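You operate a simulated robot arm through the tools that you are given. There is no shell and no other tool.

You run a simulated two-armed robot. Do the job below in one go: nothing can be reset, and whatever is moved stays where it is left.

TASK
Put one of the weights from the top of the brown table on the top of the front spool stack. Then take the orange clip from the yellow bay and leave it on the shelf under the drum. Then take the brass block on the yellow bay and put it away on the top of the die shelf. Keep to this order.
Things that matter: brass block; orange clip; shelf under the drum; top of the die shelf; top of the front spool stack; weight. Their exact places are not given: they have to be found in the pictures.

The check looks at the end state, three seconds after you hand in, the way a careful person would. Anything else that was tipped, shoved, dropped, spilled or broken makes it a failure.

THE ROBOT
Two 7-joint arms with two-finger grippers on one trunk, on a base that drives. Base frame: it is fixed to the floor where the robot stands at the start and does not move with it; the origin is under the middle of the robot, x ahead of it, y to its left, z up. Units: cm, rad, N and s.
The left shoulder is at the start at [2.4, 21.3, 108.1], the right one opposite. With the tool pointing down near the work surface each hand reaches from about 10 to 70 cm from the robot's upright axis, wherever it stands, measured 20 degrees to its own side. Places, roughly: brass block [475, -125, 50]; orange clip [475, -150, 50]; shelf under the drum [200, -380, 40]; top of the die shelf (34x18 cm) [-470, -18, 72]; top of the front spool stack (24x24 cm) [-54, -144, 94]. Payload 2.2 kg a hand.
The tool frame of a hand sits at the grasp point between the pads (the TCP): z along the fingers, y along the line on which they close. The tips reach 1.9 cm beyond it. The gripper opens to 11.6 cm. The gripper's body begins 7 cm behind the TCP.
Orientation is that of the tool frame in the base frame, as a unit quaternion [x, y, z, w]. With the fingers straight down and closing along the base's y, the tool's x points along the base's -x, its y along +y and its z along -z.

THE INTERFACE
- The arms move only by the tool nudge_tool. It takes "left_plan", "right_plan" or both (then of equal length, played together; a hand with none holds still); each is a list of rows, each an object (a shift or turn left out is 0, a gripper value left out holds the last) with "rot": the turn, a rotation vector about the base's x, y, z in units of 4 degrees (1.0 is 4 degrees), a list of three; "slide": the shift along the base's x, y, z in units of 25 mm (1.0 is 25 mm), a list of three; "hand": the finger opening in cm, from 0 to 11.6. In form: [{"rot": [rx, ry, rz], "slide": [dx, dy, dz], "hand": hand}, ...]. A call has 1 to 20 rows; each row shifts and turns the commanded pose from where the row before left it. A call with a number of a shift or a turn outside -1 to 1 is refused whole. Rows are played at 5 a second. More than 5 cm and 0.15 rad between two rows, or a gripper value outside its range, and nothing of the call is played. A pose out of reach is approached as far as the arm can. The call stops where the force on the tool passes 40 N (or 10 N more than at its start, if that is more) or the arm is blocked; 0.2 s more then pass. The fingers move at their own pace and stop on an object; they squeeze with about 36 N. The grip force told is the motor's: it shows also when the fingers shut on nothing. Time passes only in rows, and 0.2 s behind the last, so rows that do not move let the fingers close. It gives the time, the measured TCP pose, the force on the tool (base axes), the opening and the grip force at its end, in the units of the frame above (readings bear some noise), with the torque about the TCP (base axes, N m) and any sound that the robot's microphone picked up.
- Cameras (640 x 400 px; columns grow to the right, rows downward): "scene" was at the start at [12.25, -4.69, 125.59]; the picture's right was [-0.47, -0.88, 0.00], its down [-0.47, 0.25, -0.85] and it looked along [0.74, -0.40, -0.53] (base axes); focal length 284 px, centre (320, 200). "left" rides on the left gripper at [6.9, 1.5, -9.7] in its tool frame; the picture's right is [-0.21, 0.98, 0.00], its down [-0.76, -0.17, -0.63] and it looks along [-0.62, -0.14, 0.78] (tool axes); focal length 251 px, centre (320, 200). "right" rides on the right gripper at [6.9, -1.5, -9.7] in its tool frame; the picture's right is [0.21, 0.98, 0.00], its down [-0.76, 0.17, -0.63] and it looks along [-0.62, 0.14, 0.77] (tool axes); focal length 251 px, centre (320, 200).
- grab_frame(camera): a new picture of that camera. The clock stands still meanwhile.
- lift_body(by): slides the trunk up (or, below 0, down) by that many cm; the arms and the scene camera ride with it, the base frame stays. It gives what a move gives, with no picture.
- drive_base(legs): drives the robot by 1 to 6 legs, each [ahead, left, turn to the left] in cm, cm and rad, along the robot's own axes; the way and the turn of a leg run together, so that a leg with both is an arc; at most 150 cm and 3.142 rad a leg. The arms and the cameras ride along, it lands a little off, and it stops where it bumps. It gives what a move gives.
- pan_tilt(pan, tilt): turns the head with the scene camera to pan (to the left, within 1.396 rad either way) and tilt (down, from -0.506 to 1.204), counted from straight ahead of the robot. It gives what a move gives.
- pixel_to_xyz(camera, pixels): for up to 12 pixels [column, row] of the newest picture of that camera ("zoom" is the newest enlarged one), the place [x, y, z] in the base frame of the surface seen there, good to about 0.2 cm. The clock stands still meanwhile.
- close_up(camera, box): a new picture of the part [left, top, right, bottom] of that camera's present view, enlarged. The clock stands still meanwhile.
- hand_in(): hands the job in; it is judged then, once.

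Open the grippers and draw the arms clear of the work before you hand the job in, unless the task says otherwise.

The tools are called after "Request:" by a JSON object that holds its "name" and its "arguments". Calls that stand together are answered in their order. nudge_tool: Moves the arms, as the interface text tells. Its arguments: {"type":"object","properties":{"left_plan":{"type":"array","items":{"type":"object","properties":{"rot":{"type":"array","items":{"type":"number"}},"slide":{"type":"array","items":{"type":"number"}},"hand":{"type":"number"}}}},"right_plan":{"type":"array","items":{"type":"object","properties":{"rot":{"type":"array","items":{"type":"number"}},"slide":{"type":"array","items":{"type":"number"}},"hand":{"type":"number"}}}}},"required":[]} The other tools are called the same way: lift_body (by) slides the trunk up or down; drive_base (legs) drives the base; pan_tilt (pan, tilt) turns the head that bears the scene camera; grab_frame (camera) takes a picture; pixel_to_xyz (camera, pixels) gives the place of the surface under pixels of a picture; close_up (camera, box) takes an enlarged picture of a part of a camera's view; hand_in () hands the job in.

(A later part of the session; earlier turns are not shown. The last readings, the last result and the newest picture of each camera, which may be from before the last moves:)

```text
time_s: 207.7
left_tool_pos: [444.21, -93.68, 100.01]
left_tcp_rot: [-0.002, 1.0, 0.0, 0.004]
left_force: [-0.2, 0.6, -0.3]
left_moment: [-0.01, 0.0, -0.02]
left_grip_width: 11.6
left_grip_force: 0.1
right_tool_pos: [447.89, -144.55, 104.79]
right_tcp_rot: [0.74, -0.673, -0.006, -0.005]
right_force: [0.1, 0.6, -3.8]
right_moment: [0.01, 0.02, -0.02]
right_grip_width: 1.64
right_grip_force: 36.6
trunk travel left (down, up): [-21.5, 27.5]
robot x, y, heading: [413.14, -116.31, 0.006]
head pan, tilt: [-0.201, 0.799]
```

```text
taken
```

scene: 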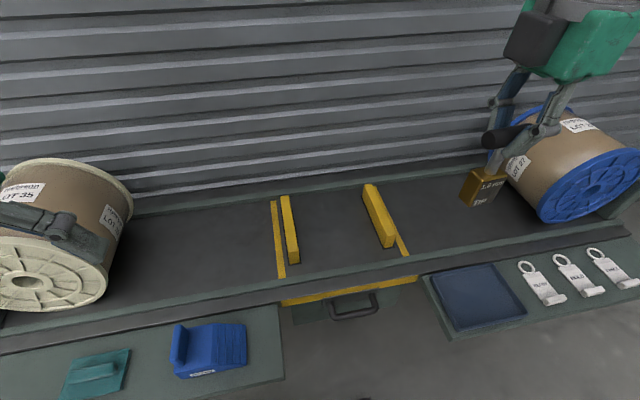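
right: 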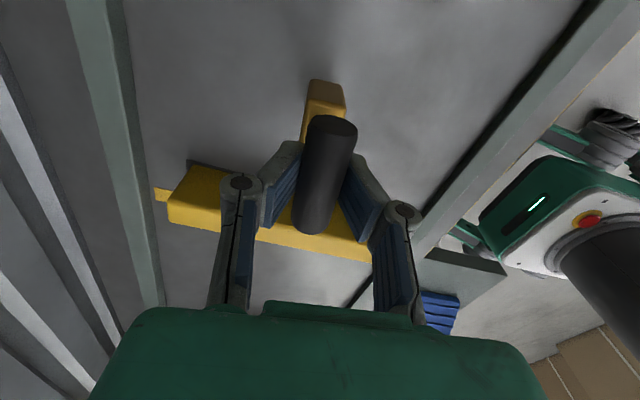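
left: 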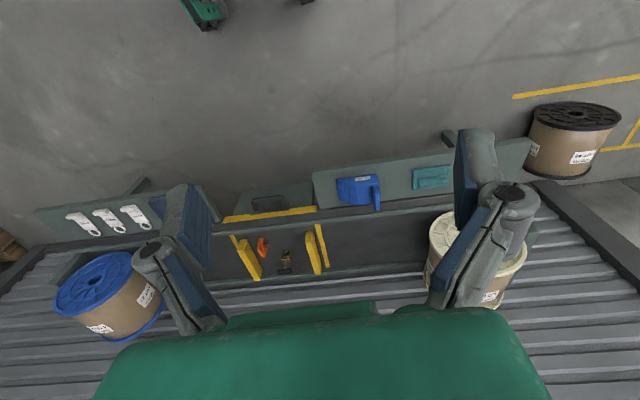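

The block hangs safely. I back off, turn around to face -x and shift to the y≈-205 aisle, then check the pose.

Request:
{"name": "drive_base", "arguments": {"legs": [[-65, 0, 0], [0, 0, 1.57], [0, 0, 1.565], [0, 92, 0]]}}

Request:
{"name": "pan_tilt", "arguments": {"pan": 0.0, "tilt": 0.4}}

Request:
{"name": "grab_frame", "arguments": {"camera": "scene"}}

```text
time_s: 223.5
left_tool_pos: [322.92, -234.9, 99.93]
left_tcp_rot: [0.999, 0.039, -0.003, 0.001]
left_force: [0.0, 0.1, 0.1]
left_moment: [-0.02, 0.0, 0.01]
left_grip_width: 11.59
left_grip_force: 0.2
right_tool_pos: [315.38, -184.33, 104.81]
right_tcp_rot: [0.645, 0.764, -0.006, 0.007]
right_force: [0.2, 0.3, -4.5]
right_moment: [-0.03, -0.01, 0.0]
right_grip_width: 1.54
right_grip_force: 35.4
trunk travel left (down, up): [-21.5, 27.5]
robot x, y, heading: [352.34, -209.79, -3.068]
head pan, tilt: [-0.201, 0.799]
```

```text
time_s: 224.4
left_tool_pos: [323.15, -234.89, 99.75]
left_tcp_rot: [0.999, 0.039, -0.003, 0.0]
left_force: [-0.3, 0.0, -0.4]
left_moment: [0.03, -0.01, 0.0]
left_grip_width: 11.58
left_grip_force: 0.0
right_tool_pos: [315.57, -184.44, 104.75]
right_tcp_rot: [0.645, 0.764, -0.005, 0.004]
right_force: [-0.4, 0.7, -4.8]
right_moment: [0.03, 0.03, 0.01]
right_grip_width: 1.56
right_grip_force: 36.3
trunk travel left (down, up): [-21.5, 27.5]
robot x, y, heading: [352.5, -209.89, -3.063]
head pan, tilt: [0.0, 0.4]
```

```text
taken
```

scene: 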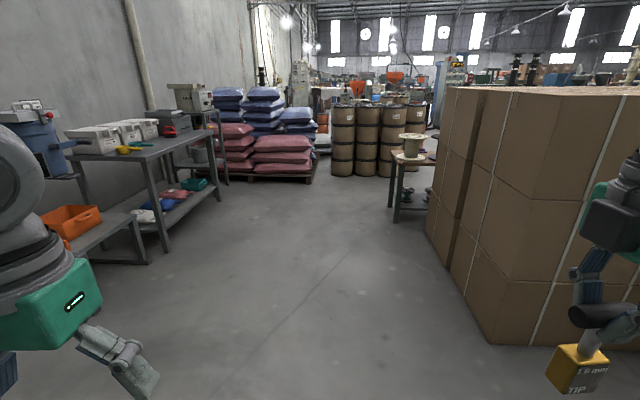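

The grip width fell from 1.70 to 1.55 cm, so the bar may be creeping. I check the right camera.

Request:
{"name": "grab_frame", "arguments": {"camera": "right"}}

Request:
{"name": "close_up", "arguments": {"camera": "scene", "box": [540, 220, 640, 400]}}

```text
taken
```

right: 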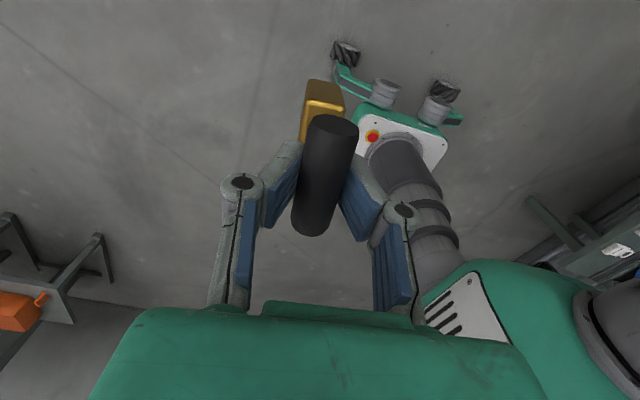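

```text
2.22 times, centred on (590, 310) of scene
```

zoom: 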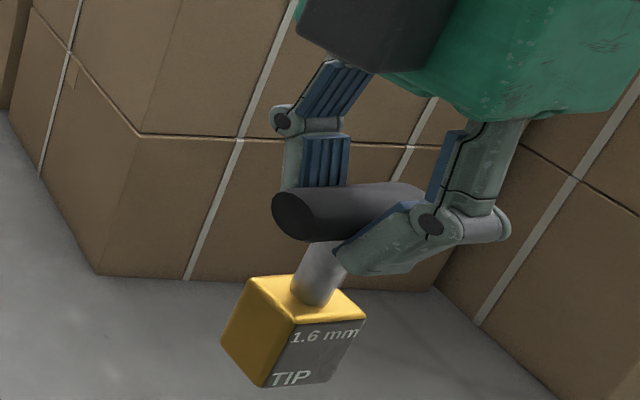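

I measure the bar's height relative to the TCP (z 104.75) to quantify any slip.

Request:
{"name": "pixel_to_xyz", "arguments": {"camera": "right", "pixels": [[325, 175], [330, 150], [318, 205], [325, 160], [325, 190], [325, 100], [340, 130]]}}

Request:
{"name": "pixel_to_xyz", "arguments": {"camera": "zoom", "pixels": [[350, 210], [400, 195], [320, 270], [320, 340], [330, 300], [350, 320], [270, 285]]}}

```text
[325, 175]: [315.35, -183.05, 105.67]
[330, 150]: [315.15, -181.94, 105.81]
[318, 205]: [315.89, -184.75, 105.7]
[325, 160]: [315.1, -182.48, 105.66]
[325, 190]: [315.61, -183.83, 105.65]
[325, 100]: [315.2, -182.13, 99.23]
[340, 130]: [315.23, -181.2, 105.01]
```

```text
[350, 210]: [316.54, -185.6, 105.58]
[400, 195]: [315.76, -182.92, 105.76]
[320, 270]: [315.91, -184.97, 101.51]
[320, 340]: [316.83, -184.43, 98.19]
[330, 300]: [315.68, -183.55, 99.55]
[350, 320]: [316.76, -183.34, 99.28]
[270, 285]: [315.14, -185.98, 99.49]
```

No slip: bar top is 0.9 cm above TCP as at grasp. I raise the trunk 20 cm for clearance over the stacks and drive back along the aisle in two checked steps.

Request:
{"name": "lift_body", "arguments": {"by": 20}}

Request:
{"name": "drive_base", "arguments": {"legs": [[0, 0, -0.075], [150, 0, 0]]}}

```text
time_s: 226.6
left_tool_pos: [323.13, -235.09, 119.75]
left_tcp_rot: [0.999, 0.039, -0.002, -0.001]
left_force: [0.0, -0.9, -0.3]
left_moment: [0.02, -0.03, 0.0]
left_grip_width: 11.58
left_grip_force: 0.1
right_tool_pos: [315.55, -184.52, 124.82]
right_tcp_rot: [0.645, 0.764, -0.005, 0.004]
right_force: [-0.1, -0.3, -5.1]
right_moment: [0.0, 0.02, -0.04]
right_grip_width: 1.55
right_grip_force: 36.0
trunk travel left (down, up): [-41.5, 7.5]
robot x, y, heading: [352.63, -209.84, -3.061]
head pan, tilt: [0.0, 0.4]
```

```text
time_s: 234.6
left_tool_pos: [167.71, -233.05, 119.83]
left_tcp_rot: [1.0, 0.001, -0.002, 0.0]
left_force: [-0.7, 0.6, 0.1]
left_moment: [0.01, -0.02, -0.02]
left_grip_width: 11.61
left_grip_force: 0.0
right_tool_pos: [164.16, -182.1, 124.89]
right_tcp_rot: [0.674, 0.738, -0.005, 0.005]
right_force: [-0.4, -0.3, -5.0]
right_moment: [-0.03, -0.03, 0.0]
right_grip_width: 1.53
right_grip_force: 36.4
trunk travel left (down, up): [-41.5, 7.5]
robot x, y, heading: [198.4, -210.25, -3.139]
head pan, tilt: [0.0, 0.4]
```

Pose good (198,-210, heading π). I continue to x≈12 and turn right toward +y.

Request:
{"name": "drive_base", "arguments": {"legs": [[150, 0, 0], [37, 0, 0], [0, 0, -1.57]]}}

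Request:
{"name": "grab_frame", "arguments": {"camera": "scene"}}

Request:
{"name": "grab_frame", "arguments": {"camera": "right"}}

```text
time_s: 247.8
left_tool_pos: [-16.28, -188.98, 119.77]
left_tcp_rot: [0.747, -0.665, 0.001, 0.0]
left_force: [0.2, 0.3, 0.5]
left_moment: [0.0, -0.01, 0.04]
left_grip_width: 11.59
left_grip_force: 0.1
right_tool_pos: [33.88, -179.76, 124.9]
right_tcp_rot: [0.995, 0.102, -0.008, -0.001]
right_force: [-0.1, 0.0, -4.7]
right_moment: [-0.04, -0.03, -0.03]
right_grip_width: 1.49
right_grip_force: 35.8
trunk travel left (down, up): [-41.5, 7.5]
robot x, y, heading: [10.05, -216.8, 1.682]
head pan, tilt: [0.0, 0.4]
```

```text
taken
```

scene: 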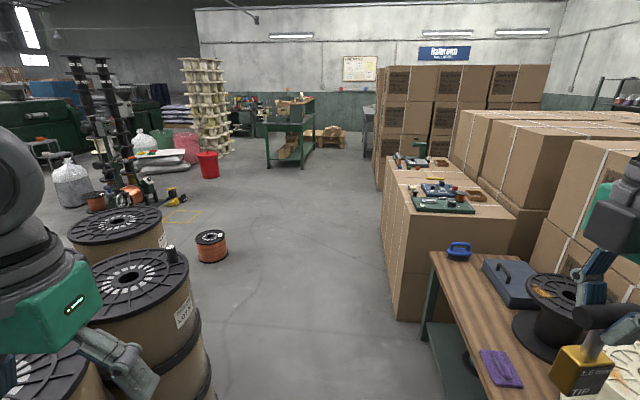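

```text
taken
```

right: 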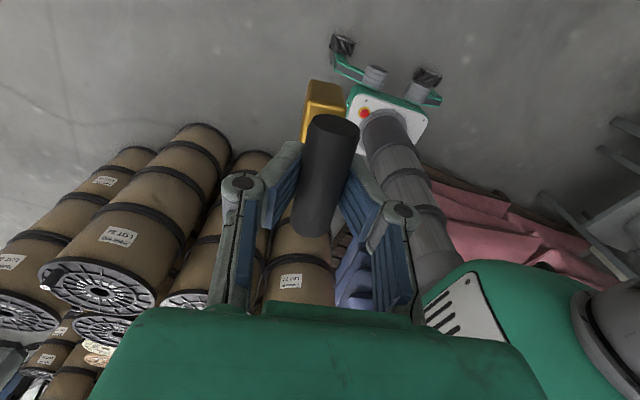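

The 2N still stands on its stack at (170,250). I measure floor obstacles ahead (orange spool at (212,245)) before driving on.

Request:
{"name": "pixel_to_xyz", "arguments": {"camera": "scene", "pixels": [[212, 245], [212, 262], [171, 247], [95, 225], [208, 165], [285, 150], [170, 195], [145, 185], [75, 190], [410, 310], [180, 215]]}}

Request:
{"name": "close_up", "arguments": {"camera": "scene", "box": [0, 30, 320, 230]}}

```text
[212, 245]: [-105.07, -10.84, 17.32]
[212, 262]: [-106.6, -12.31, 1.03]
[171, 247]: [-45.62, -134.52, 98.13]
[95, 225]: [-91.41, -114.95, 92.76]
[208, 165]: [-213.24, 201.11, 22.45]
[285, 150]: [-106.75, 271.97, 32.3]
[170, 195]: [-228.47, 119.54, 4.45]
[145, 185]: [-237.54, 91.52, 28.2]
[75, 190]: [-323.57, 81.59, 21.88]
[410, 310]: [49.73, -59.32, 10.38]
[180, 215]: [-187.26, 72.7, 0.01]
```

```text
2.00 times, centred on (160, 130) of scene
```

zoom: 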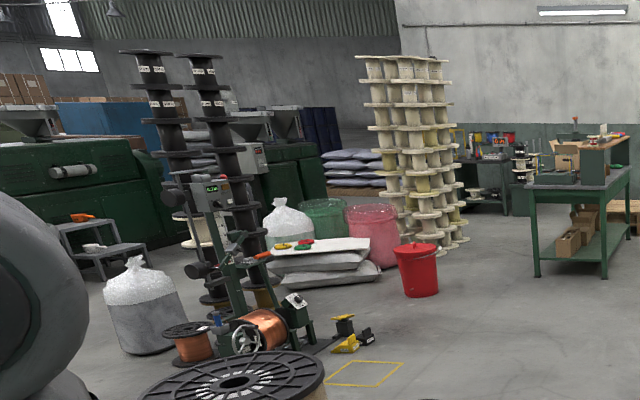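

I drive up the aisle to about (0,15) and turn left to look toward -x.

Request:
{"name": "drive_base", "arguments": {"legs": [[0, 0, -0.11], [150, 5, 0], [82, 5, 0], [0, 0, 1.45]]}}

Request:
{"name": "pan_tilt", "arguments": {"pan": 0.0, "tilt": 0.35}}

Request:
{"name": "grab_frame", "arguments": {"camera": "scene"}}

```text
refused: leg 2 is longer than a leg can be; nothing moved
```

```text
time_s: 248.5
left_tool_pos: [-16.25, -189.27, 119.52]
left_tcp_rot: [0.746, -0.666, 0.002, 0.001]
left_force: [-0.2, 0.3, 1.0]
left_moment: [-0.02, 0.02, 0.04]
left_grip_width: 11.58
left_grip_force: 0.1
right_tool_pos: [33.98, -179.75, 124.9]
right_tcp_rot: [0.995, 0.102, -0.007, 0.0]
right_force: [0.6, 0.3, -5.3]
right_moment: [0.02, -0.03, -0.01]
right_grip_width: 1.52
right_grip_force: 35.8
trunk travel left (down, up): [-41.5, 7.5]
robot x, y, heading: [10.05, -217.4, 1.684]
head pan, tilt: [0.0, 0.351]
```

```text
taken
```

scene: 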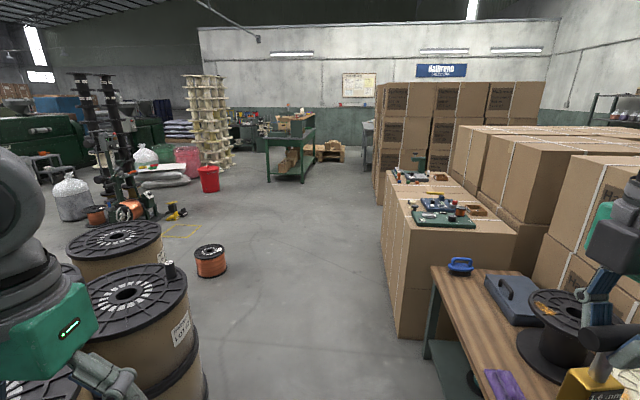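

The leg was slightly too long; I repeat it with shorter legs.

Request:
{"name": "drive_base", "arguments": {"legs": [[0, 0, -0.11], [115, 5, 0], [115, 5, 0], [0, 0, 1.45]]}}

Request:
{"name": "grab_frame", "arguments": {"camera": "scene"}}

```text
time_s: 263.9
left_tool_pos: [-34.6, -8.38, 119.54]
left_tcp_rot: [0.999, -0.039, 0.003, -0.001]
left_force: [-0.3, 0.2, -0.1]
left_moment: [0.0, 0.0, -0.01]
left_grip_width: 11.6
left_grip_force: 0.0
right_tool_pos: [-34.49, 42.69, 125.01]
right_tcp_rot: [0.701, 0.713, -0.007, 0.003]
right_force: [-0.5, -1.2, -4.0]
right_moment: [0.0, -0.03, 0.02]
right_grip_width: 1.49
right_grip_force: 36.4
trunk travel left (down, up): [-41.5, 7.5]
robot x, y, heading: [-2.13, 12.26, 3.065]
head pan, tilt: [0.0, 0.351]
```

```text
taken
```

scene: 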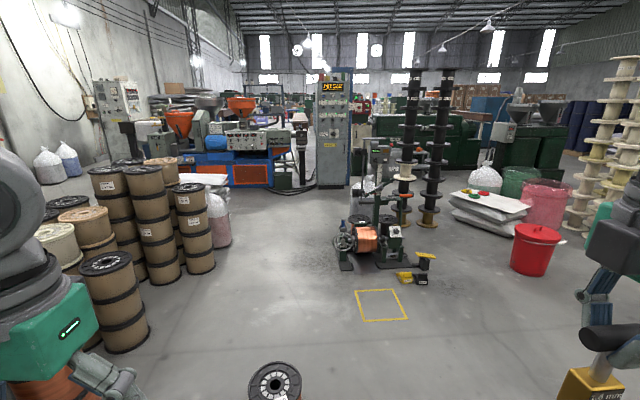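

The target (-470,-18,72) should project to about (276,146), near the extruder line. I zoom there.

Request:
{"name": "close_up", "arguments": {"camera": "scene", "box": [200, 90, 360, 190]}}

Request:
{"name": "pixel_to_xyz", "arguments": {"camera": "zoom", "pixels": [[300, 220], [350, 220], [400, 220], [330, 340], [250, 280], [380, 340], [420, 340], [200, 350], [530, 300]]}}

```text
4.00 times, centred on (280, 140) of scene
```

zoom: 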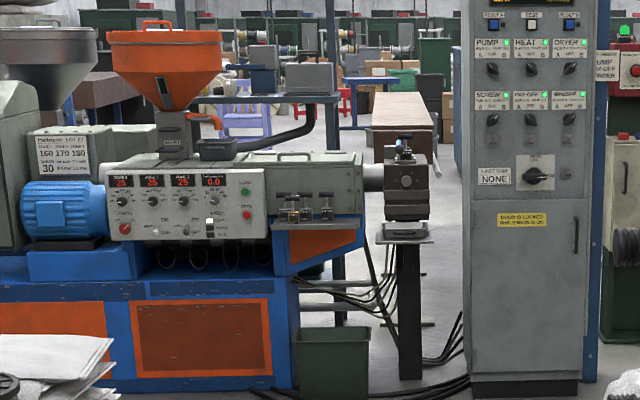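

```text
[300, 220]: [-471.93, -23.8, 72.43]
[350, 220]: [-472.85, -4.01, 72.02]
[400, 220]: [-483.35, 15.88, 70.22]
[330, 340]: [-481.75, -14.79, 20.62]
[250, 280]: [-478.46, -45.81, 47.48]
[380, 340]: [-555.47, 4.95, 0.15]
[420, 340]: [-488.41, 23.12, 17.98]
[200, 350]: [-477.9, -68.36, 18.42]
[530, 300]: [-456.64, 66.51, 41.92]
```

The die shelf is the grey ledge at zoom (320,222), z≈72, already bearing two dies. I measure the passage between the stacks (215,268) and the winder (342,268).

Request:
{"name": "pixel_to_xyz", "arguments": {"camera": "scene", "pixels": [[214, 268], [185, 283], [229, 243], [342, 270], [336, 245], [275, 385], [250, 395], [300, 395], [360, 315], [325, 186], [150, 345], [285, 190]]}}

Request:
{"name": "close_up", "arguments": {"camera": "scene", "box": [140, 130, 460, 330]}}

```text
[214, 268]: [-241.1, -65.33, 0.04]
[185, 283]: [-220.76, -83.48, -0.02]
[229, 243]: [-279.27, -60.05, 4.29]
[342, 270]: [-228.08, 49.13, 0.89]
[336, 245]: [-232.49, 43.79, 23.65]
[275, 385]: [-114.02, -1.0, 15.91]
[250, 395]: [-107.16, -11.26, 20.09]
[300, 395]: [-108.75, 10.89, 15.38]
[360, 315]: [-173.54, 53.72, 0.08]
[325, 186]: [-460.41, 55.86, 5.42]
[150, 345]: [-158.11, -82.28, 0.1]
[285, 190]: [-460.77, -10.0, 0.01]
```

```text
2.00 times, centred on (300, 230) of scene
```

zoom: 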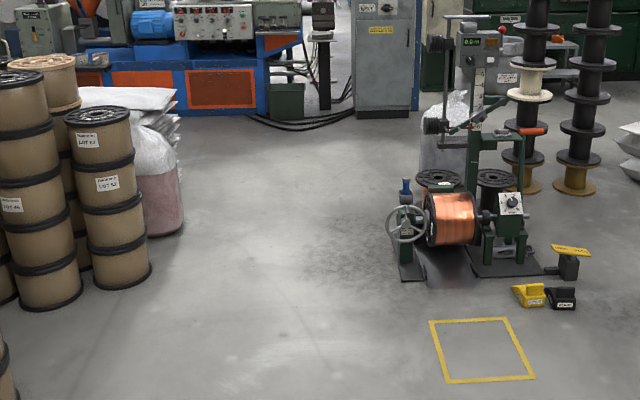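

Passage is y -60..+43 at x≈-230; the orange spool at (-110,0) must be skirted. I shift to y≈52, pass it, then check.

Request:
{"name": "drive_base", "arguments": {"legs": [[0, 0, 0.075], [0, -42, 0], [85, 0, 0], [82, 0, 0]]}}

Request:
{"name": "pan_tilt", "arguments": {"pan": 0.4, "tilt": 0.6}}

Request:
{"name": "grab_frame", "arguments": {"camera": "scene"}}

Request:
{"name": "grab_frame", "arguments": {"camera": "right"}}

```text
time_s: 275.1
left_tool_pos: [-199.28, 24.19, 119.47]
left_tcp_rot: [1.0, 0.026, 0.003, -0.003]
left_force: [0.5, -0.3, -0.1]
left_moment: [0.0, -0.01, 0.01]
left_grip_width: 11.59
left_grip_force: 0.0
right_tool_pos: [-205.74, 74.74, 125.09]
right_tcp_rot: [0.654, 0.757, -0.004, 0.002]
right_force: [1.0, 0.7, -3.3]
right_moment: [0.03, 0.0, 0.02]
right_grip_width: 1.49
right_grip_force: 35.8
trunk travel left (down, up): [-41.5, 7.5]
robot x, y, heading: [-170.26, 49.23, -3.084]
head pan, tilt: [0.0, 0.351]
```

```text
time_s: 276.0
left_tool_pos: [-199.15, 24.05, 119.33]
left_tcp_rot: [1.0, 0.025, 0.005, -0.002]
left_force: [0.7, 0.3, -0.5]
left_moment: [0.02, 0.02, 0.01]
left_grip_width: 11.6
left_grip_force: 0.0
right_tool_pos: [-205.54, 74.65, 125.17]
right_tcp_rot: [0.653, 0.757, -0.005, 0.0]
right_force: [0.5, -0.4, -4.5]
right_moment: [0.02, 0.02, -0.02]
right_grip_width: 1.49
right_grip_force: 36.4
trunk travel left (down, up): [-41.5, 7.5]
robot x, y, heading: [-170.2, 49.06, -3.089]
head pan, tilt: [0.4, 0.6]
```

```text
taken
```

scene: 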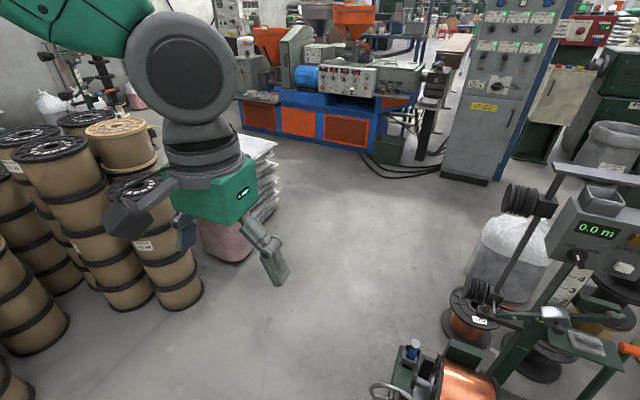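

```text
taken
```

right: 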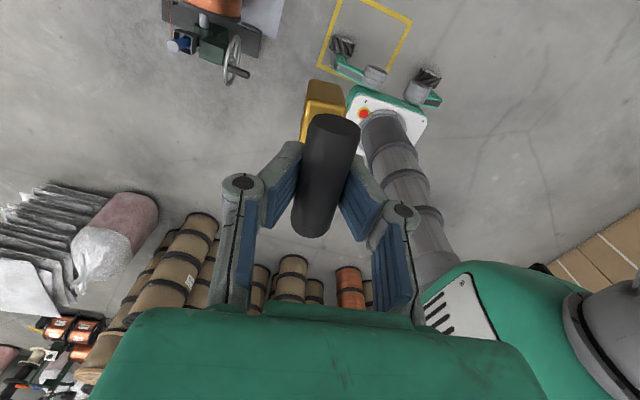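

Right hand is clear of the winder. I correct heading and strafe left to y≈-11, then go ahead through the gap.

Request:
{"name": "drive_base", "arguments": {"legs": [[0, 0, -0.052], [0, 60, 0]]}}

Request:
{"name": "pan_tilt", "arguments": {"pan": 0.0, "tilt": 0.45}}

Request:
{"name": "grab_frame", "arguments": {"camera": "scene"}}

```text
time_s: 279.9
left_tool_pos: [-201.57, -33.79, 119.42]
left_tcp_rot: [1.0, -0.009, 0.005, 0.002]
left_force: [0.0, 0.3, -0.3]
left_moment: [0.01, -0.03, 0.0]
left_grip_width: 11.63
left_grip_force: 0.0
right_tool_pos: [-204.28, 17.06, 124.87]
right_tcp_rot: [0.679, 0.734, -0.008, 0.003]
right_force: [0.4, -1.0, -4.3]
right_moment: [0.03, 0.03, 0.02]
right_grip_width: 1.48
right_grip_force: 36.0
trunk travel left (down, up): [-41.5, 7.5]
robot x, y, heading: [-170.5, -12.1, 3.122]
head pan, tilt: [0.4, 0.6]
```

```text
time_s: 280.7
left_tool_pos: [-201.12, -34.04, 119.38]
left_tcp_rot: [1.0, -0.01, 0.007, 0.001]
left_force: [-0.1, 1.1, 0.3]
left_moment: [0.01, -0.03, -0.03]
left_grip_width: 11.61
left_grip_force: 0.1
right_tool_pos: [-203.99, 16.93, 124.96]
right_tcp_rot: [0.679, 0.734, -0.008, 0.003]
right_force: [1.2, -0.1, -4.5]
right_moment: [-0.04, -0.01, -0.02]
right_grip_width: 1.48
right_grip_force: 36.3
trunk travel left (down, up): [-41.5, 7.5]
robot x, y, heading: [-170.53, -11.84, 3.128]
head pan, tilt: [0.0, 0.45]
```

```text
taken
```

scene: 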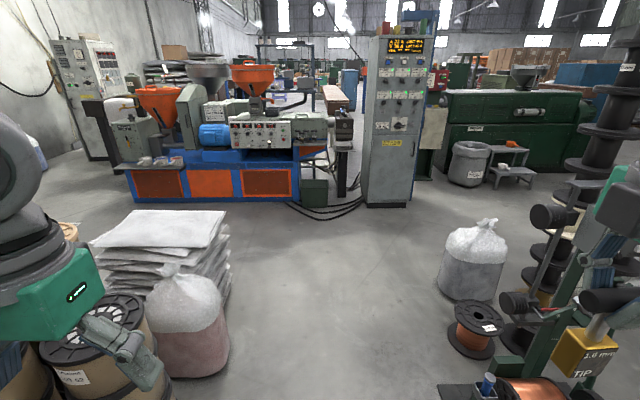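

I measure the sack and winder extremities that flank the gap.

Request:
{"name": "pixel_to_xyz", "arguments": {"camera": "scene", "pixels": [[228, 340], [225, 310], [230, 260], [485, 395], [455, 340], [505, 300], [545, 215], [440, 290], [475, 225], [300, 205], [370, 205], [315, 210]]}}

Request:
{"name": "close_up", "arguments": {"camera": "scene", "box": [240, 80, 400, 220]}}

```text
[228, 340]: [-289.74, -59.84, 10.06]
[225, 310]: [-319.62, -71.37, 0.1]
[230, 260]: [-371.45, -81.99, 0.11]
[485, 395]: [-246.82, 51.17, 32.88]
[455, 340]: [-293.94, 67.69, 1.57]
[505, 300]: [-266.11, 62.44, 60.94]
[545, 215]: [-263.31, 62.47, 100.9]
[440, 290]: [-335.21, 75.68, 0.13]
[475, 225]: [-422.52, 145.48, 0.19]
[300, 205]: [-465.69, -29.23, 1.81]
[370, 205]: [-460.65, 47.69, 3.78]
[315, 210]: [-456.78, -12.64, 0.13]
```

```text
2.86 times, centred on (320, 150) of scene
```

zoom: 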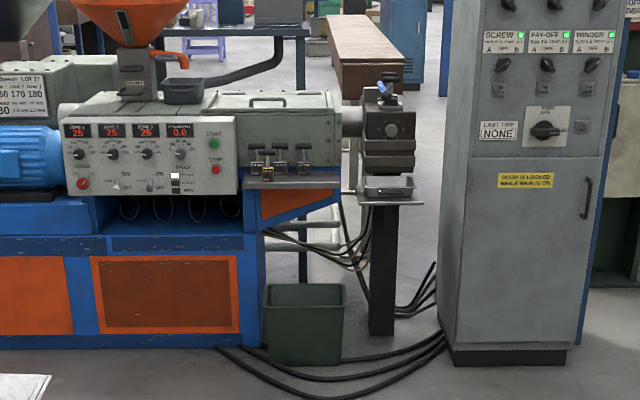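

Clear gap. I drive ahead to x≈-375, shifting to y≈-25, then look at the die shelf.

Request:
{"name": "drive_base", "arguments": {"legs": [[0, 0, 0.015], [140, 0, 0], [60, 14, 0]]}}

Request:
{"name": "pan_tilt", "arguments": {"pan": -0.1, "tilt": 0.65}}

Request:
{"name": "grab_frame", "arguments": {"camera": "scene"}}

Request:
{"name": "grab_frame", "arguments": {"camera": "right"}}

```text
time_s: 291.2
left_tool_pos: [-403.51, -47.1, 119.34]
left_tcp_rot: [1.0, -0.009, 0.006, 0.002]
left_force: [-0.6, -0.1, 0.8]
left_moment: [0.01, 0.02, 0.01]
left_grip_width: 11.6
left_grip_force: 0.1
right_tool_pos: [-406.26, 3.92, 125.06]
right_tcp_rot: [0.68, 0.733, -0.009, 0.003]
right_force: [0.3, -0.8, -4.4]
right_moment: [-0.04, -0.02, -0.01]
right_grip_width: 1.49
right_grip_force: 35.7
trunk travel left (down, up): [-41.5, 7.5]
robot x, y, heading: [-373.08, -25.19, 3.124]
head pan, tilt: [0.0, 0.45]
```

```text
time_s: 291.9
left_tool_pos: [-403.28, -47.36, 119.35]
left_tcp_rot: [1.0, -0.01, 0.009, 0.001]
left_force: [0.1, 0.8, 0.6]
left_moment: [-0.01, -0.01, -0.01]
left_grip_width: 11.62
left_grip_force: 0.1
right_tool_pos: [-406.11, 3.69, 124.96]
right_tcp_rot: [0.68, 0.733, -0.006, 0.006]
right_force: [1.0, -0.2, -4.1]
right_moment: [0.0, 0.0, 0.06]
right_grip_width: 1.49
right_grip_force: 36.3
trunk travel left (down, up): [-41.5, 7.5]
robot x, y, heading: [-372.78, -25.48, 3.123]
head pan, tilt: [-0.099, 0.649]
```

```text
taken
```

scene: 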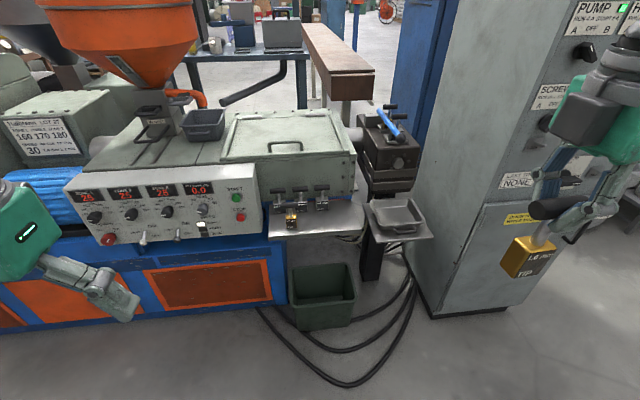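

```text
taken
```

right: 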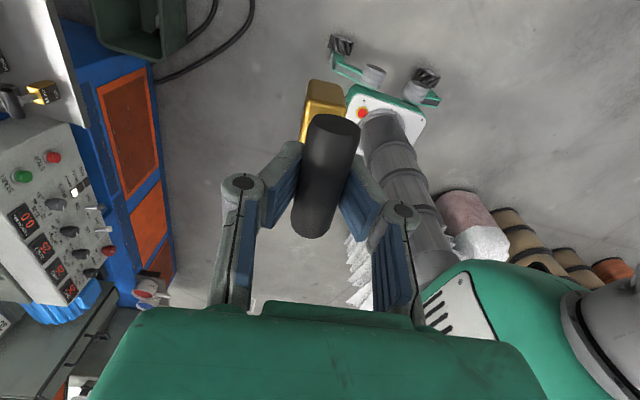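

The shelf is at (315,220). I zoom in and measure it, the dies and the cables.

Request:
{"name": "close_up", "arguments": {"camera": "scene", "box": [255, 170, 385, 251]}}

Request:
{"name": "pixel_to_xyz", "arguments": {"camera": "zoom", "pixels": [[75, 330], [525, 305], [440, 190], [180, 235], [170, 130], [260, 130], [335, 125], [300, 260], [400, 240], [450, 260], [420, 200], [240, 280]]}}

Request:
{"name": "pixel_to_xyz", "arguments": {"camera": "scene", "pixels": [[350, 385], [290, 335], [320, 325], [430, 315], [395, 235], [270, 300], [325, 260]]}}

```text
4.92 times, centred on (320, 210) of scene
```

zoom: 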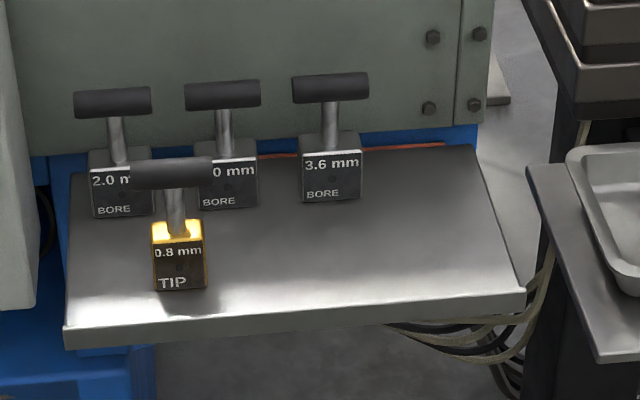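

```text
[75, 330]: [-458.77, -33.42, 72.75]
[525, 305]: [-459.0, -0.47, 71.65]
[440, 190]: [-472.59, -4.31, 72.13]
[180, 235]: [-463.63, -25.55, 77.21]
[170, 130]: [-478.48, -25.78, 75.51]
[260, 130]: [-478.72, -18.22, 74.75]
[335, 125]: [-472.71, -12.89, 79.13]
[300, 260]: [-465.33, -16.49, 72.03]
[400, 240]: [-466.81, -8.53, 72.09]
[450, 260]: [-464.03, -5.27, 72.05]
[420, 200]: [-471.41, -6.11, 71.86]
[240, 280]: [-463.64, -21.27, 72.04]
```

```text
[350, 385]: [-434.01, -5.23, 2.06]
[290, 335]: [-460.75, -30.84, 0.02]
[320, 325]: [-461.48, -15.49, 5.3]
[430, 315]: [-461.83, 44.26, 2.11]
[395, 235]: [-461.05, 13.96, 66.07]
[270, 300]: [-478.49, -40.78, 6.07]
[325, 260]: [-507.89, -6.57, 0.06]
```

Shelf z 72, x -458.5..-477, y -34..-1; free spot in front right at about (-464.5,-11), in line with the 0.8 mm tip. Cable loop reaches x -434 on the floor, so I stop at x≈-405.

Request:
{"name": "drive_base", "arguments": {"legs": [[0, 0, 0.017], [32, 7, 0]]}}

Request:
{"name": "pan_tilt", "arguments": {"pan": -0.25, "tilt": 0.75}}

Request:
{"name": "grab_frame", "arguments": {"camera": "scene"}}

```text
time_s: 294.4
left_tool_pos: [-434.62, -54.7, 119.27]
left_tcp_rot: [1.0, -0.002, 0.008, 0.001]
left_force: [0.1, 0.2, 0.4]
left_moment: [0.0, -0.02, 0.0]
left_grip_width: 11.61
left_grip_force: 0.0
right_tool_pos: [-438.08, -3.74, 124.92]
right_tcp_rot: [0.674, 0.739, -0.009, 0.003]
right_force: [0.5, -0.4, -4.8]
right_moment: [-0.01, 0.01, 0.0]
right_grip_width: 1.49
right_grip_force: 36.3
trunk travel left (down, up): [-41.5, 7.5]
robot x, y, heading: [-404.48, -32.1, 3.142]
head pan, tilt: [-0.099, 0.649]
```

```text
time_s: 295.1
left_tool_pos: [-434.59, -54.92, 119.19]
left_tcp_rot: [1.0, -0.001, 0.01, 0.0]
left_force: [0.7, -0.5, 0.5]
left_moment: [-0.02, 0.0, -0.01]
left_grip_width: 11.6
left_grip_force: 0.0
right_tool_pos: [-438.19, -4.02, 124.87]
right_tcp_rot: [0.674, 0.739, -0.006, 0.004]
right_force: [-0.1, 0.2, -4.6]
right_moment: [-0.01, 0.01, -0.01]
right_grip_width: 1.5
right_grip_force: 36.1
trunk travel left (down, up): [-41.5, 7.5]
robot x, y, heading: [-404.81, -32.24, 3.138]
head pan, tilt: [-0.25, 0.75]
```

```text
taken
```

scene: 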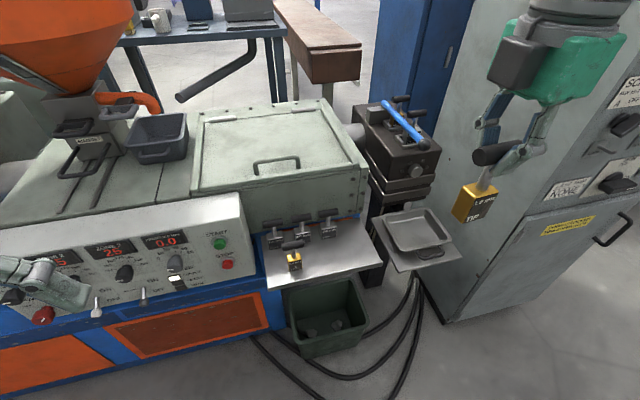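

I measure the machine parts near the hand's approach (barrel cover, die head, panel) before lowering.

Request:
{"name": "pixel_to_xyz", "arguments": {"camera": "scene", "pixels": [[280, 190], [340, 195], [280, 130], [370, 150], [400, 130], [425, 175], [150, 240], [245, 200], [415, 230], [405, 265], [330, 215], [296, 262]]}}

Request:
{"name": "lift_body", "arguments": {"by": -14}}

Request:
{"name": "grab_frame", "arguments": {"camera": "scene"}}

```text
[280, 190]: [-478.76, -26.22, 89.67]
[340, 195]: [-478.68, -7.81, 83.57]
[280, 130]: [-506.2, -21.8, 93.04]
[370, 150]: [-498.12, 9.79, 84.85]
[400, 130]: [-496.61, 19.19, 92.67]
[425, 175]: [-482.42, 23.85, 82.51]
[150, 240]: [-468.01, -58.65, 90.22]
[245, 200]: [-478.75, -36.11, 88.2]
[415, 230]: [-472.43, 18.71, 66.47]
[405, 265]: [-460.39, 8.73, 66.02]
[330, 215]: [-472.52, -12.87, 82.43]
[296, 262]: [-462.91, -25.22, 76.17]
```

```text
time_s: 296.8
left_tool_pos: [-434.49, -54.8, 105.22]
left_tcp_rot: [1.0, -0.002, 0.01, 0.001]
left_force: [-0.2, 0.3, 0.4]
left_moment: [0.0, 0.0, -0.03]
left_grip_width: 11.6
left_grip_force: 0.0
right_tool_pos: [-438.13, -3.82, 110.82]
right_tcp_rot: [0.674, 0.739, -0.006, 0.004]
right_force: [0.4, 0.7, -3.5]
right_moment: [0.01, -0.02, 0.01]
right_grip_width: 1.47
right_grip_force: 35.9
trunk travel left (down, up): [-27.5, 21.5]
robot x, y, heading: [-404.75, -31.77, 3.142]
head pan, tilt: [-0.25, 0.75]
```

```text
taken
```

scene: 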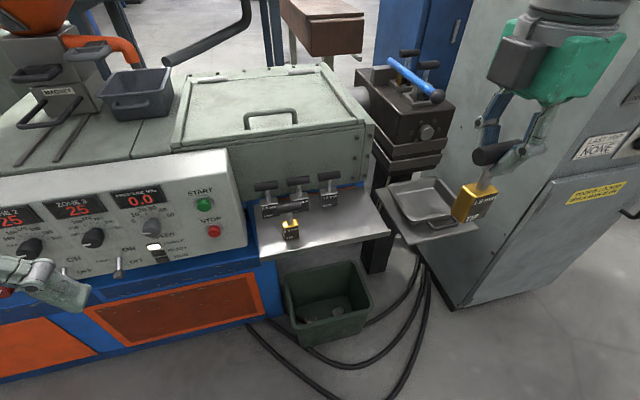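

Clearances fine (cover face x -478.7, top z 93; die head y>10). I carry the block over the spot (-464.5,-11) at the same height, squaring the hand by -5°.

Request:
{"name": "nudge_tool", "arguments": {"right_plan": [{"slide": [-0.3, -0.1, 0]}, {"slide": [-0.5, -0.2, 0]}, {"rot": [0, 0, -0.4], "slide": [-0.7, -0.2, 0]}, {"rot": [0, 0, -0.4], "slide": [-0.7, -0.2, 0]}, {"rot": [0, 0, -0.5], "slide": [-0.7, -0.2, 0]}, {"slide": [-0.7, -0.2, 0]}, {"slide": [-0.7, -0.2, 0]}, {"slide": [-0.7, -0.2, 0]}, {"slide": [-0.7, -0.2, 0]}, {"slide": [-0.7, -0.2, 0]}, {"slide": [-0.7, -0.2, 0]}, {"slide": [-0.7, -0.2, 0]}, {"slide": [-0.7, -0.2, 0]}, {"slide": [-0.7, -0.2, 0]}, {"slide": [-0.7, -0.2, 0]}, {"slide": [-0.5, -0.1, 0]}, {"slide": [-0.16, 0, 0]}, {}]}}

Request:
{"name": "grab_frame", "arguments": {"camera": "scene"}}

Request:
{"name": "grab_frame", "arguments": {"camera": "right"}}

```text
time_s: 300.6
left_tool_pos: [-434.47, -54.91, 104.99]
left_tcp_rot: [1.0, -0.002, 0.011, 0.0]
left_force: [-0.7, -0.4, -0.3]
left_moment: [0.01, -0.02, -0.03]
left_grip_width: 11.61
left_grip_force: 0.0
right_tool_pos: [-464.6, -11.56, 110.93]
right_tcp_rot: [0.707, 0.707, -0.008, 0.003]
right_force: [-0.2, 0.2, -5.2]
right_moment: [-0.03, 0.03, -0.03]
right_grip_width: 1.5
right_grip_force: 35.8
trunk travel left (down, up): [-27.5, 21.5]
robot x, y, heading: [-404.35, -32.14, 3.138]
head pan, tilt: [-0.25, 0.75]
```

```text
taken
```

scene: 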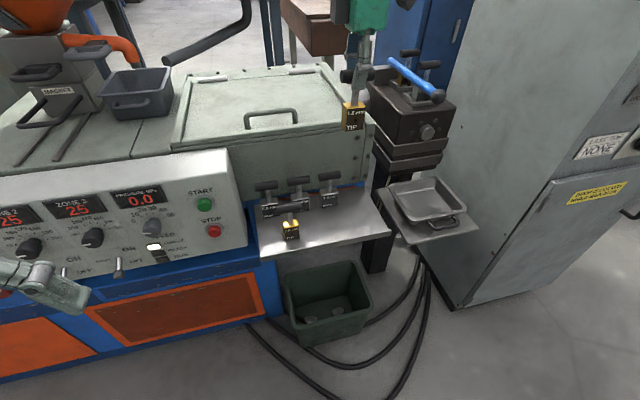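

```text
taken
```

right: 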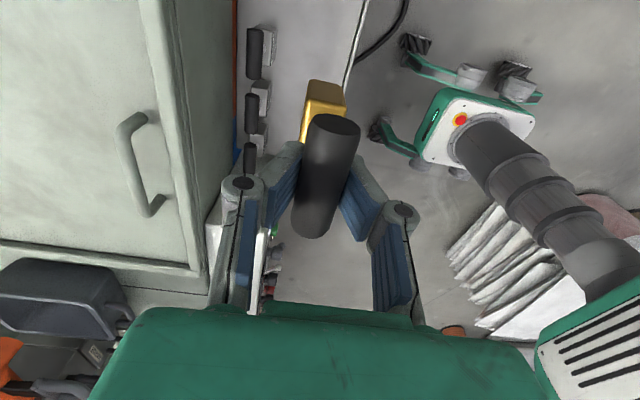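

Aligned above the spot. I check the block's bottom height relative to the TCP (110.9).

Request:
{"name": "close_up", "arguments": {"camera": "scene", "box": [315, 60, 395, 140]}}

Request:
{"name": "pixel_to_xyz", "arguments": {"camera": "scene", "pixels": [[353, 106], [353, 118], [353, 128], [353, 130], [353, 131], [347, 120], [361, 120]]}}

```text
5.00 times, centred on (355, 100) of scene
```

zoom: 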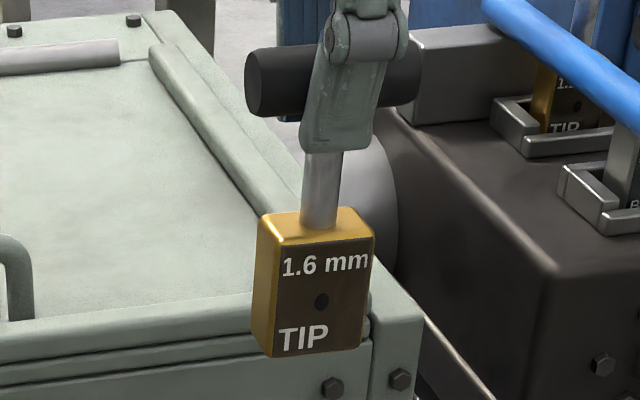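

```text
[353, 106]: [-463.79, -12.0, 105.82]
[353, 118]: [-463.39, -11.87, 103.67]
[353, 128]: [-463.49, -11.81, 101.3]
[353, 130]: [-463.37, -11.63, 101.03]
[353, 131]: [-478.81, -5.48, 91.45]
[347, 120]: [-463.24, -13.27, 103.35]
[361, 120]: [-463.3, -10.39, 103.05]
```

The block hangs level, bottom about 10.5 cm below the TCP. I descend to leave about 1.5 cm of clearance.

Request:
{"name": "nudge_tool", "arguments": {"right_plan": [{"slide": [0, 0, -0.4]}, {"slide": [0, 0, -0.7]}, {"slide": [0, 0, -0.8]}, {"slide": [0, 0, -0.8]}, {"slide": [0, 0, -0.8]}, {"slide": [0, 0, -0.8]}, {"slide": [0, 0, -0.8]}, {"slide": [0, 0, -0.8]}, {"slide": [0, 0, -0.8]}, {"slide": [0, 0, -0.8]}, {"slide": [0, 0, -0.8]}, {"slide": [0, 0, -0.8]}, {"slide": [0, 0, -0.8]}, {"slide": [0, 0, -0.7]}, {}]}}

Request:
{"name": "close_up", "arguments": {"camera": "scene", "box": [245, 130, 405, 270]}}

Request:
{"name": "grab_frame", "arguments": {"camera": "right"}}

```text
time_s: 303.8
left_tool_pos: [-434.56, -54.98, 105.06]
left_tcp_rot: [1.0, -0.002, 0.013, 0.0]
left_force: [0.2, -0.2, -1.3]
left_moment: [-0.01, 0.03, 0.03]
left_grip_width: 11.57
left_grip_force: 0.0
right_tool_pos: [-464.44, -11.34, 84.56]
right_tcp_rot: [0.706, 0.708, -0.007, 0.002]
right_force: [0.5, -0.5, -4.2]
right_moment: [0.0, -0.03, 0.02]
right_grip_width: 1.46
right_grip_force: 35.8
trunk travel left (down, up): [-27.5, 21.5]
robot x, y, heading: [-404.9, -32.1, 3.141]
head pan, tilt: [-0.25, 0.75]
```

```text
2.86 times, centred on (325, 200) of scene
```

zoom: 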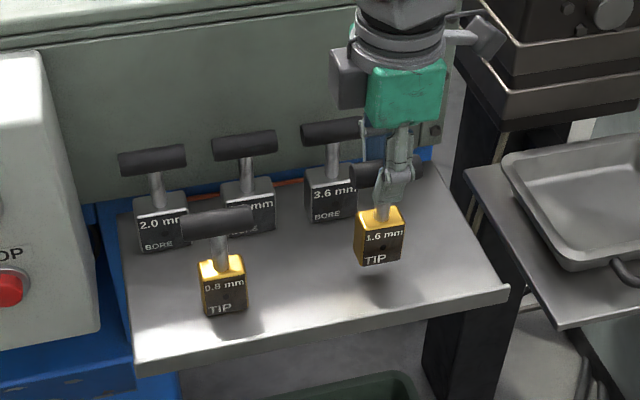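

```text
taken
```

right: 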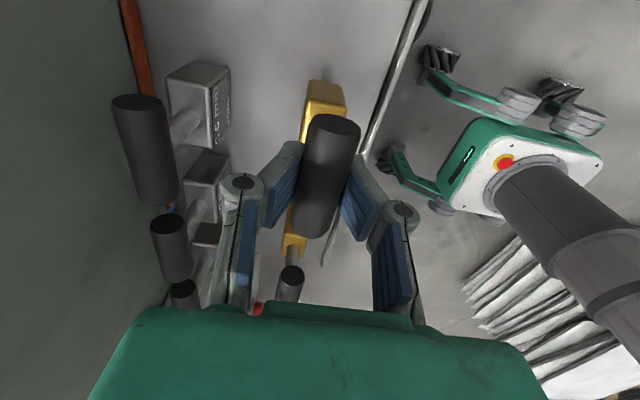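

Block is above free shelf, no neighbours touched. I lower the last bit in fine steps, watching the force.

Request:
{"name": "nudge_tool", "arguments": {"right_plan": [{"slide": [0, 0, -0.3]}, {"slide": [0, 0, -0.2]}, {"slide": [0, 0, -0.06]}, {}]}}

Request:
{"name": "nudge_tool", "arguments": {"right_plan": [{"slide": [0, 0, -0.06]}, {"slide": [0, 0, -0.06]}, {}]}}

```text
time_s: 304.8
left_tool_pos: [-434.41, -54.88, 105.05]
left_tcp_rot: [1.0, -0.002, 0.012, 0.0]
left_force: [0.7, -0.6, -0.1]
left_moment: [0.0, 0.01, 0.01]
left_grip_width: 11.61
left_grip_force: 0.0
right_tool_pos: [-464.48, -11.35, 83.15]
right_tcp_rot: [0.706, 0.708, -0.008, 0.002]
right_force: [0.1, -0.5, -4.6]
right_moment: [-0.02, 0.04, -0.01]
right_grip_width: 1.49
right_grip_force: 36.0
trunk travel left (down, up): [-27.5, 21.5]
robot x, y, heading: [-404.73, -32.23, 3.141]
head pan, tilt: [-0.25, 0.75]
```

```text
time_s: 305.6
left_tool_pos: [-434.41, -55.03, 105.08]
left_tcp_rot: [1.0, -0.002, 0.013, 0.001]
left_force: [-0.2, 0.4, -0.5]
left_moment: [0.0, -0.03, -0.03]
left_grip_width: 11.59
left_grip_force: 0.0
right_tool_pos: [-464.57, -11.59, 82.77]
right_tcp_rot: [0.706, 0.708, -0.007, 0.002]
right_force: [0.2, 0.5, -3.5]
right_moment: [-0.02, -0.06, 0.04]
right_grip_width: 1.46
right_grip_force: 36.1
trunk travel left (down, up): [-27.5, 21.5]
robot x, y, heading: [-404.62, -32.13, 3.139]
head pan, tilt: [-0.25, 0.75]
```

Request:
{"name": "nudge_tool", "arguments": {"right_plan": [{"slide": [0, 0, -0.05]}, {}, {}]}}

Request:
{"name": "close_up", "arguments": {"camera": "scene", "box": [305, 180, 385, 240]}}

```text
time_s: 306.4
left_tool_pos: [-434.27, -54.9, 105.0]
left_tcp_rot: [1.0, -0.001, 0.014, 0.0]
left_force: [0.1, 0.2, 0.1]
left_moment: [-0.02, 0.04, 0.01]
left_grip_width: 11.63
left_grip_force: 0.1
right_tool_pos: [-464.49, -11.34, 82.9]
right_tcp_rot: [0.706, 0.708, -0.007, 0.002]
right_force: [1.0, 0.7, -4.0]
right_moment: [0.01, 0.0, -0.01]
right_grip_width: 1.51
right_grip_force: 35.8
trunk travel left (down, up): [-27.5, 21.5]
robot x, y, heading: [-405.01, -32.42, 3.14]
head pan, tilt: [-0.25, 0.75]
```

```text
6.67 times, centred on (345, 210) of scene
```

zoom: 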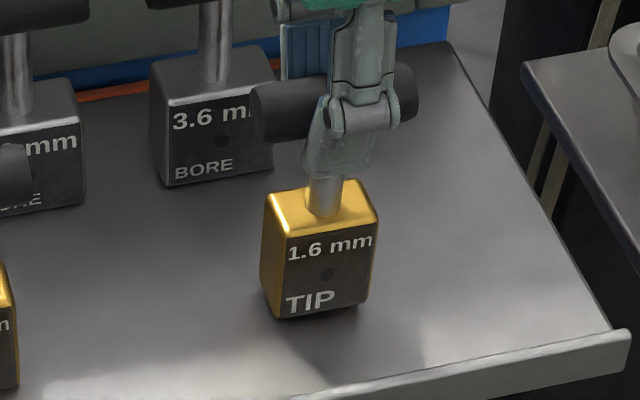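

Still no contact (-4 N is just its weight), only a thin gap remains. I continue in 1 mm steps.

Request:
{"name": "nudge_tool", "arguments": {"right_plan": [{"slide": [0, 0, -0.04]}, {"slide": [0, 0, -0.04]}, {}]}}

```text
time_s: 307.2
left_tool_pos: [-434.44, -54.85, 105.06]
left_tcp_rot: [1.0, -0.001, 0.013, 0.0]
left_force: [0.1, 0.2, -0.3]
left_moment: [0.04, -0.01, 0.01]
left_grip_width: 11.59
left_grip_force: 0.1
right_tool_pos: [-464.57, -11.54, 82.52]
right_tcp_rot: [0.707, 0.708, -0.007, 0.002]
right_force: [0.3, -0.4, -4.6]
right_moment: [0.0, 0.0, -0.05]
right_grip_width: 1.47
right_grip_force: 35.9
trunk travel left (down, up): [-27.5, 21.5]
robot x, y, heading: [-404.75, -32.23, 3.141]
head pan, tilt: [-0.25, 0.75]
```

Request:
{"name": "nudge_tool", "arguments": {"right_plan": [{"slide": [0, 0, -0.04]}, {"slide": [0, 0, -0.04]}, {}]}}

```text
time_s: 308.0
left_tool_pos: [-434.51, -54.95, 105.12]
left_tcp_rot: [1.0, -0.002, 0.012, 0.0]
left_force: [-0.2, -0.2, -0.4]
left_moment: [-0.02, 0.02, -0.01]
left_grip_width: 11.58
left_grip_force: 0.2
right_tool_pos: [-464.6, -11.41, 82.28]
right_tcp_rot: [0.707, 0.707, -0.007, 0.002]
right_force: [0.5, -0.4, -3.2]
right_moment: [0.01, 0.0, -0.02]
right_grip_width: 1.45
right_grip_force: 35.7
trunk travel left (down, up): [-27.5, 21.5]
robot x, y, heading: [-404.74, -32.2, 3.141]
head pan, tilt: [-0.25, 0.75]
```

The load starts to lighten (-3.2 N). Another two half-millimetre steps.

Request:
{"name": "nudge_tool", "arguments": {"right_plan": [{"slide": [0, 0, -0.03]}, {}, {}]}}

Request:
{"name": "close_up", "arguments": {"camera": "scene", "box": [305, 180, 385, 240]}}

```text
time_s: 308.8
left_tool_pos: [-434.34, -54.88, 105.08]
left_tcp_rot: [1.0, -0.001, 0.012, -0.001]
left_force: [0.2, -0.2, -0.5]
left_moment: [-0.03, -0.02, 0.02]
left_grip_width: 11.61
left_grip_force: 0.0
right_tool_pos: [-464.56, -11.52, 82.32]
right_tcp_rot: [0.707, 0.708, -0.009, 0.002]
right_force: [-0.4, 2.1, 4.0]
right_moment: [0.46, -0.06, 0.06]
right_grip_width: 1.47
right_grip_force: 35.9
trunk travel left (down, up): [-27.5, 21.5]
robot x, y, heading: [-404.58, -32.06, 3.136]
head pan, tilt: [-0.25, 0.75]
```

```text
6.67 times, centred on (345, 210) of scene
```

zoom: 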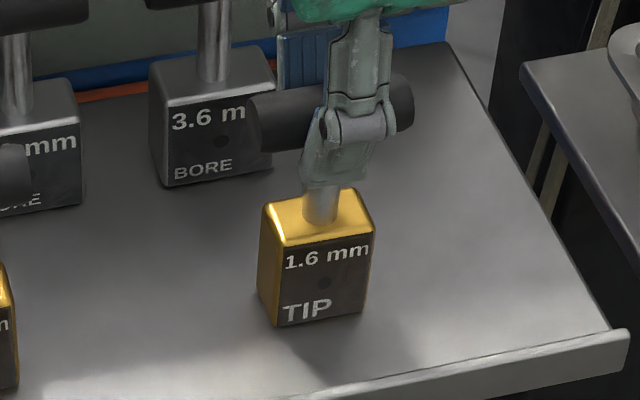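

Contact (net +8 N). The block rests on the shelf; I open the fingers gently and let it settle before rising.

Request:
{"name": "nudge_tool", "arguments": {"right_plan": [{"hand": 1.7}, {"hand": 2.0}, {"hand": 2.6}, {"hand": 3.4}, {"hand": 4}, {}]}}

Request:
{"name": "close_up", "arguments": {"camera": "scene", "box": [265, 160, 385, 250]}}

Request:
{"name": "grab_frame", "arguments": {"camera": "right"}}

```text
time_s: 310.2
left_tool_pos: [-434.45, -54.94, 105.11]
left_tcp_rot: [1.0, -0.001, 0.012, 0.0]
left_force: [-0.4, -0.3, 0.2]
left_moment: [-0.03, 0.0, 0.04]
left_grip_width: 11.59
left_grip_force: 0.0
right_tool_pos: [-464.56, -11.68, 82.32]
right_tcp_rot: [0.706, 0.708, -0.007, 0.003]
right_force: [-0.7, -0.4, 0.7]
right_moment: [0.01, 0.03, 0.02]
right_grip_width: 3.98
right_grip_force: 0.0
trunk travel left (down, up): [-27.5, 21.5]
robot x, y, heading: [-404.54, -31.92, 3.138]
head pan, tilt: [-0.25, 0.75]
```

```text
4.44 times, centred on (325, 205) of scene
```

zoom: 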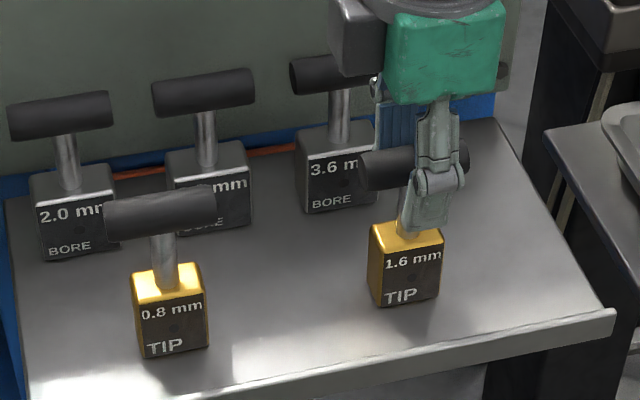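

```text
taken
```

right: 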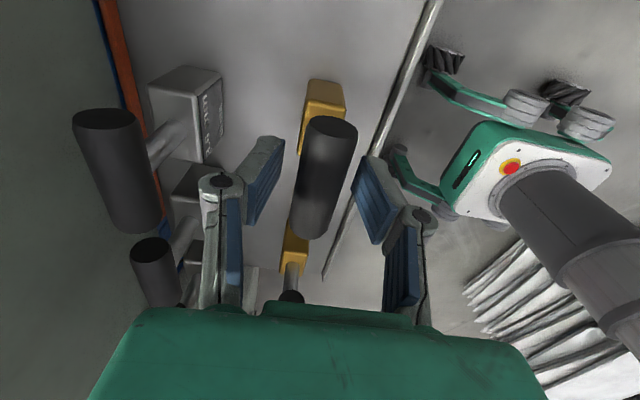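

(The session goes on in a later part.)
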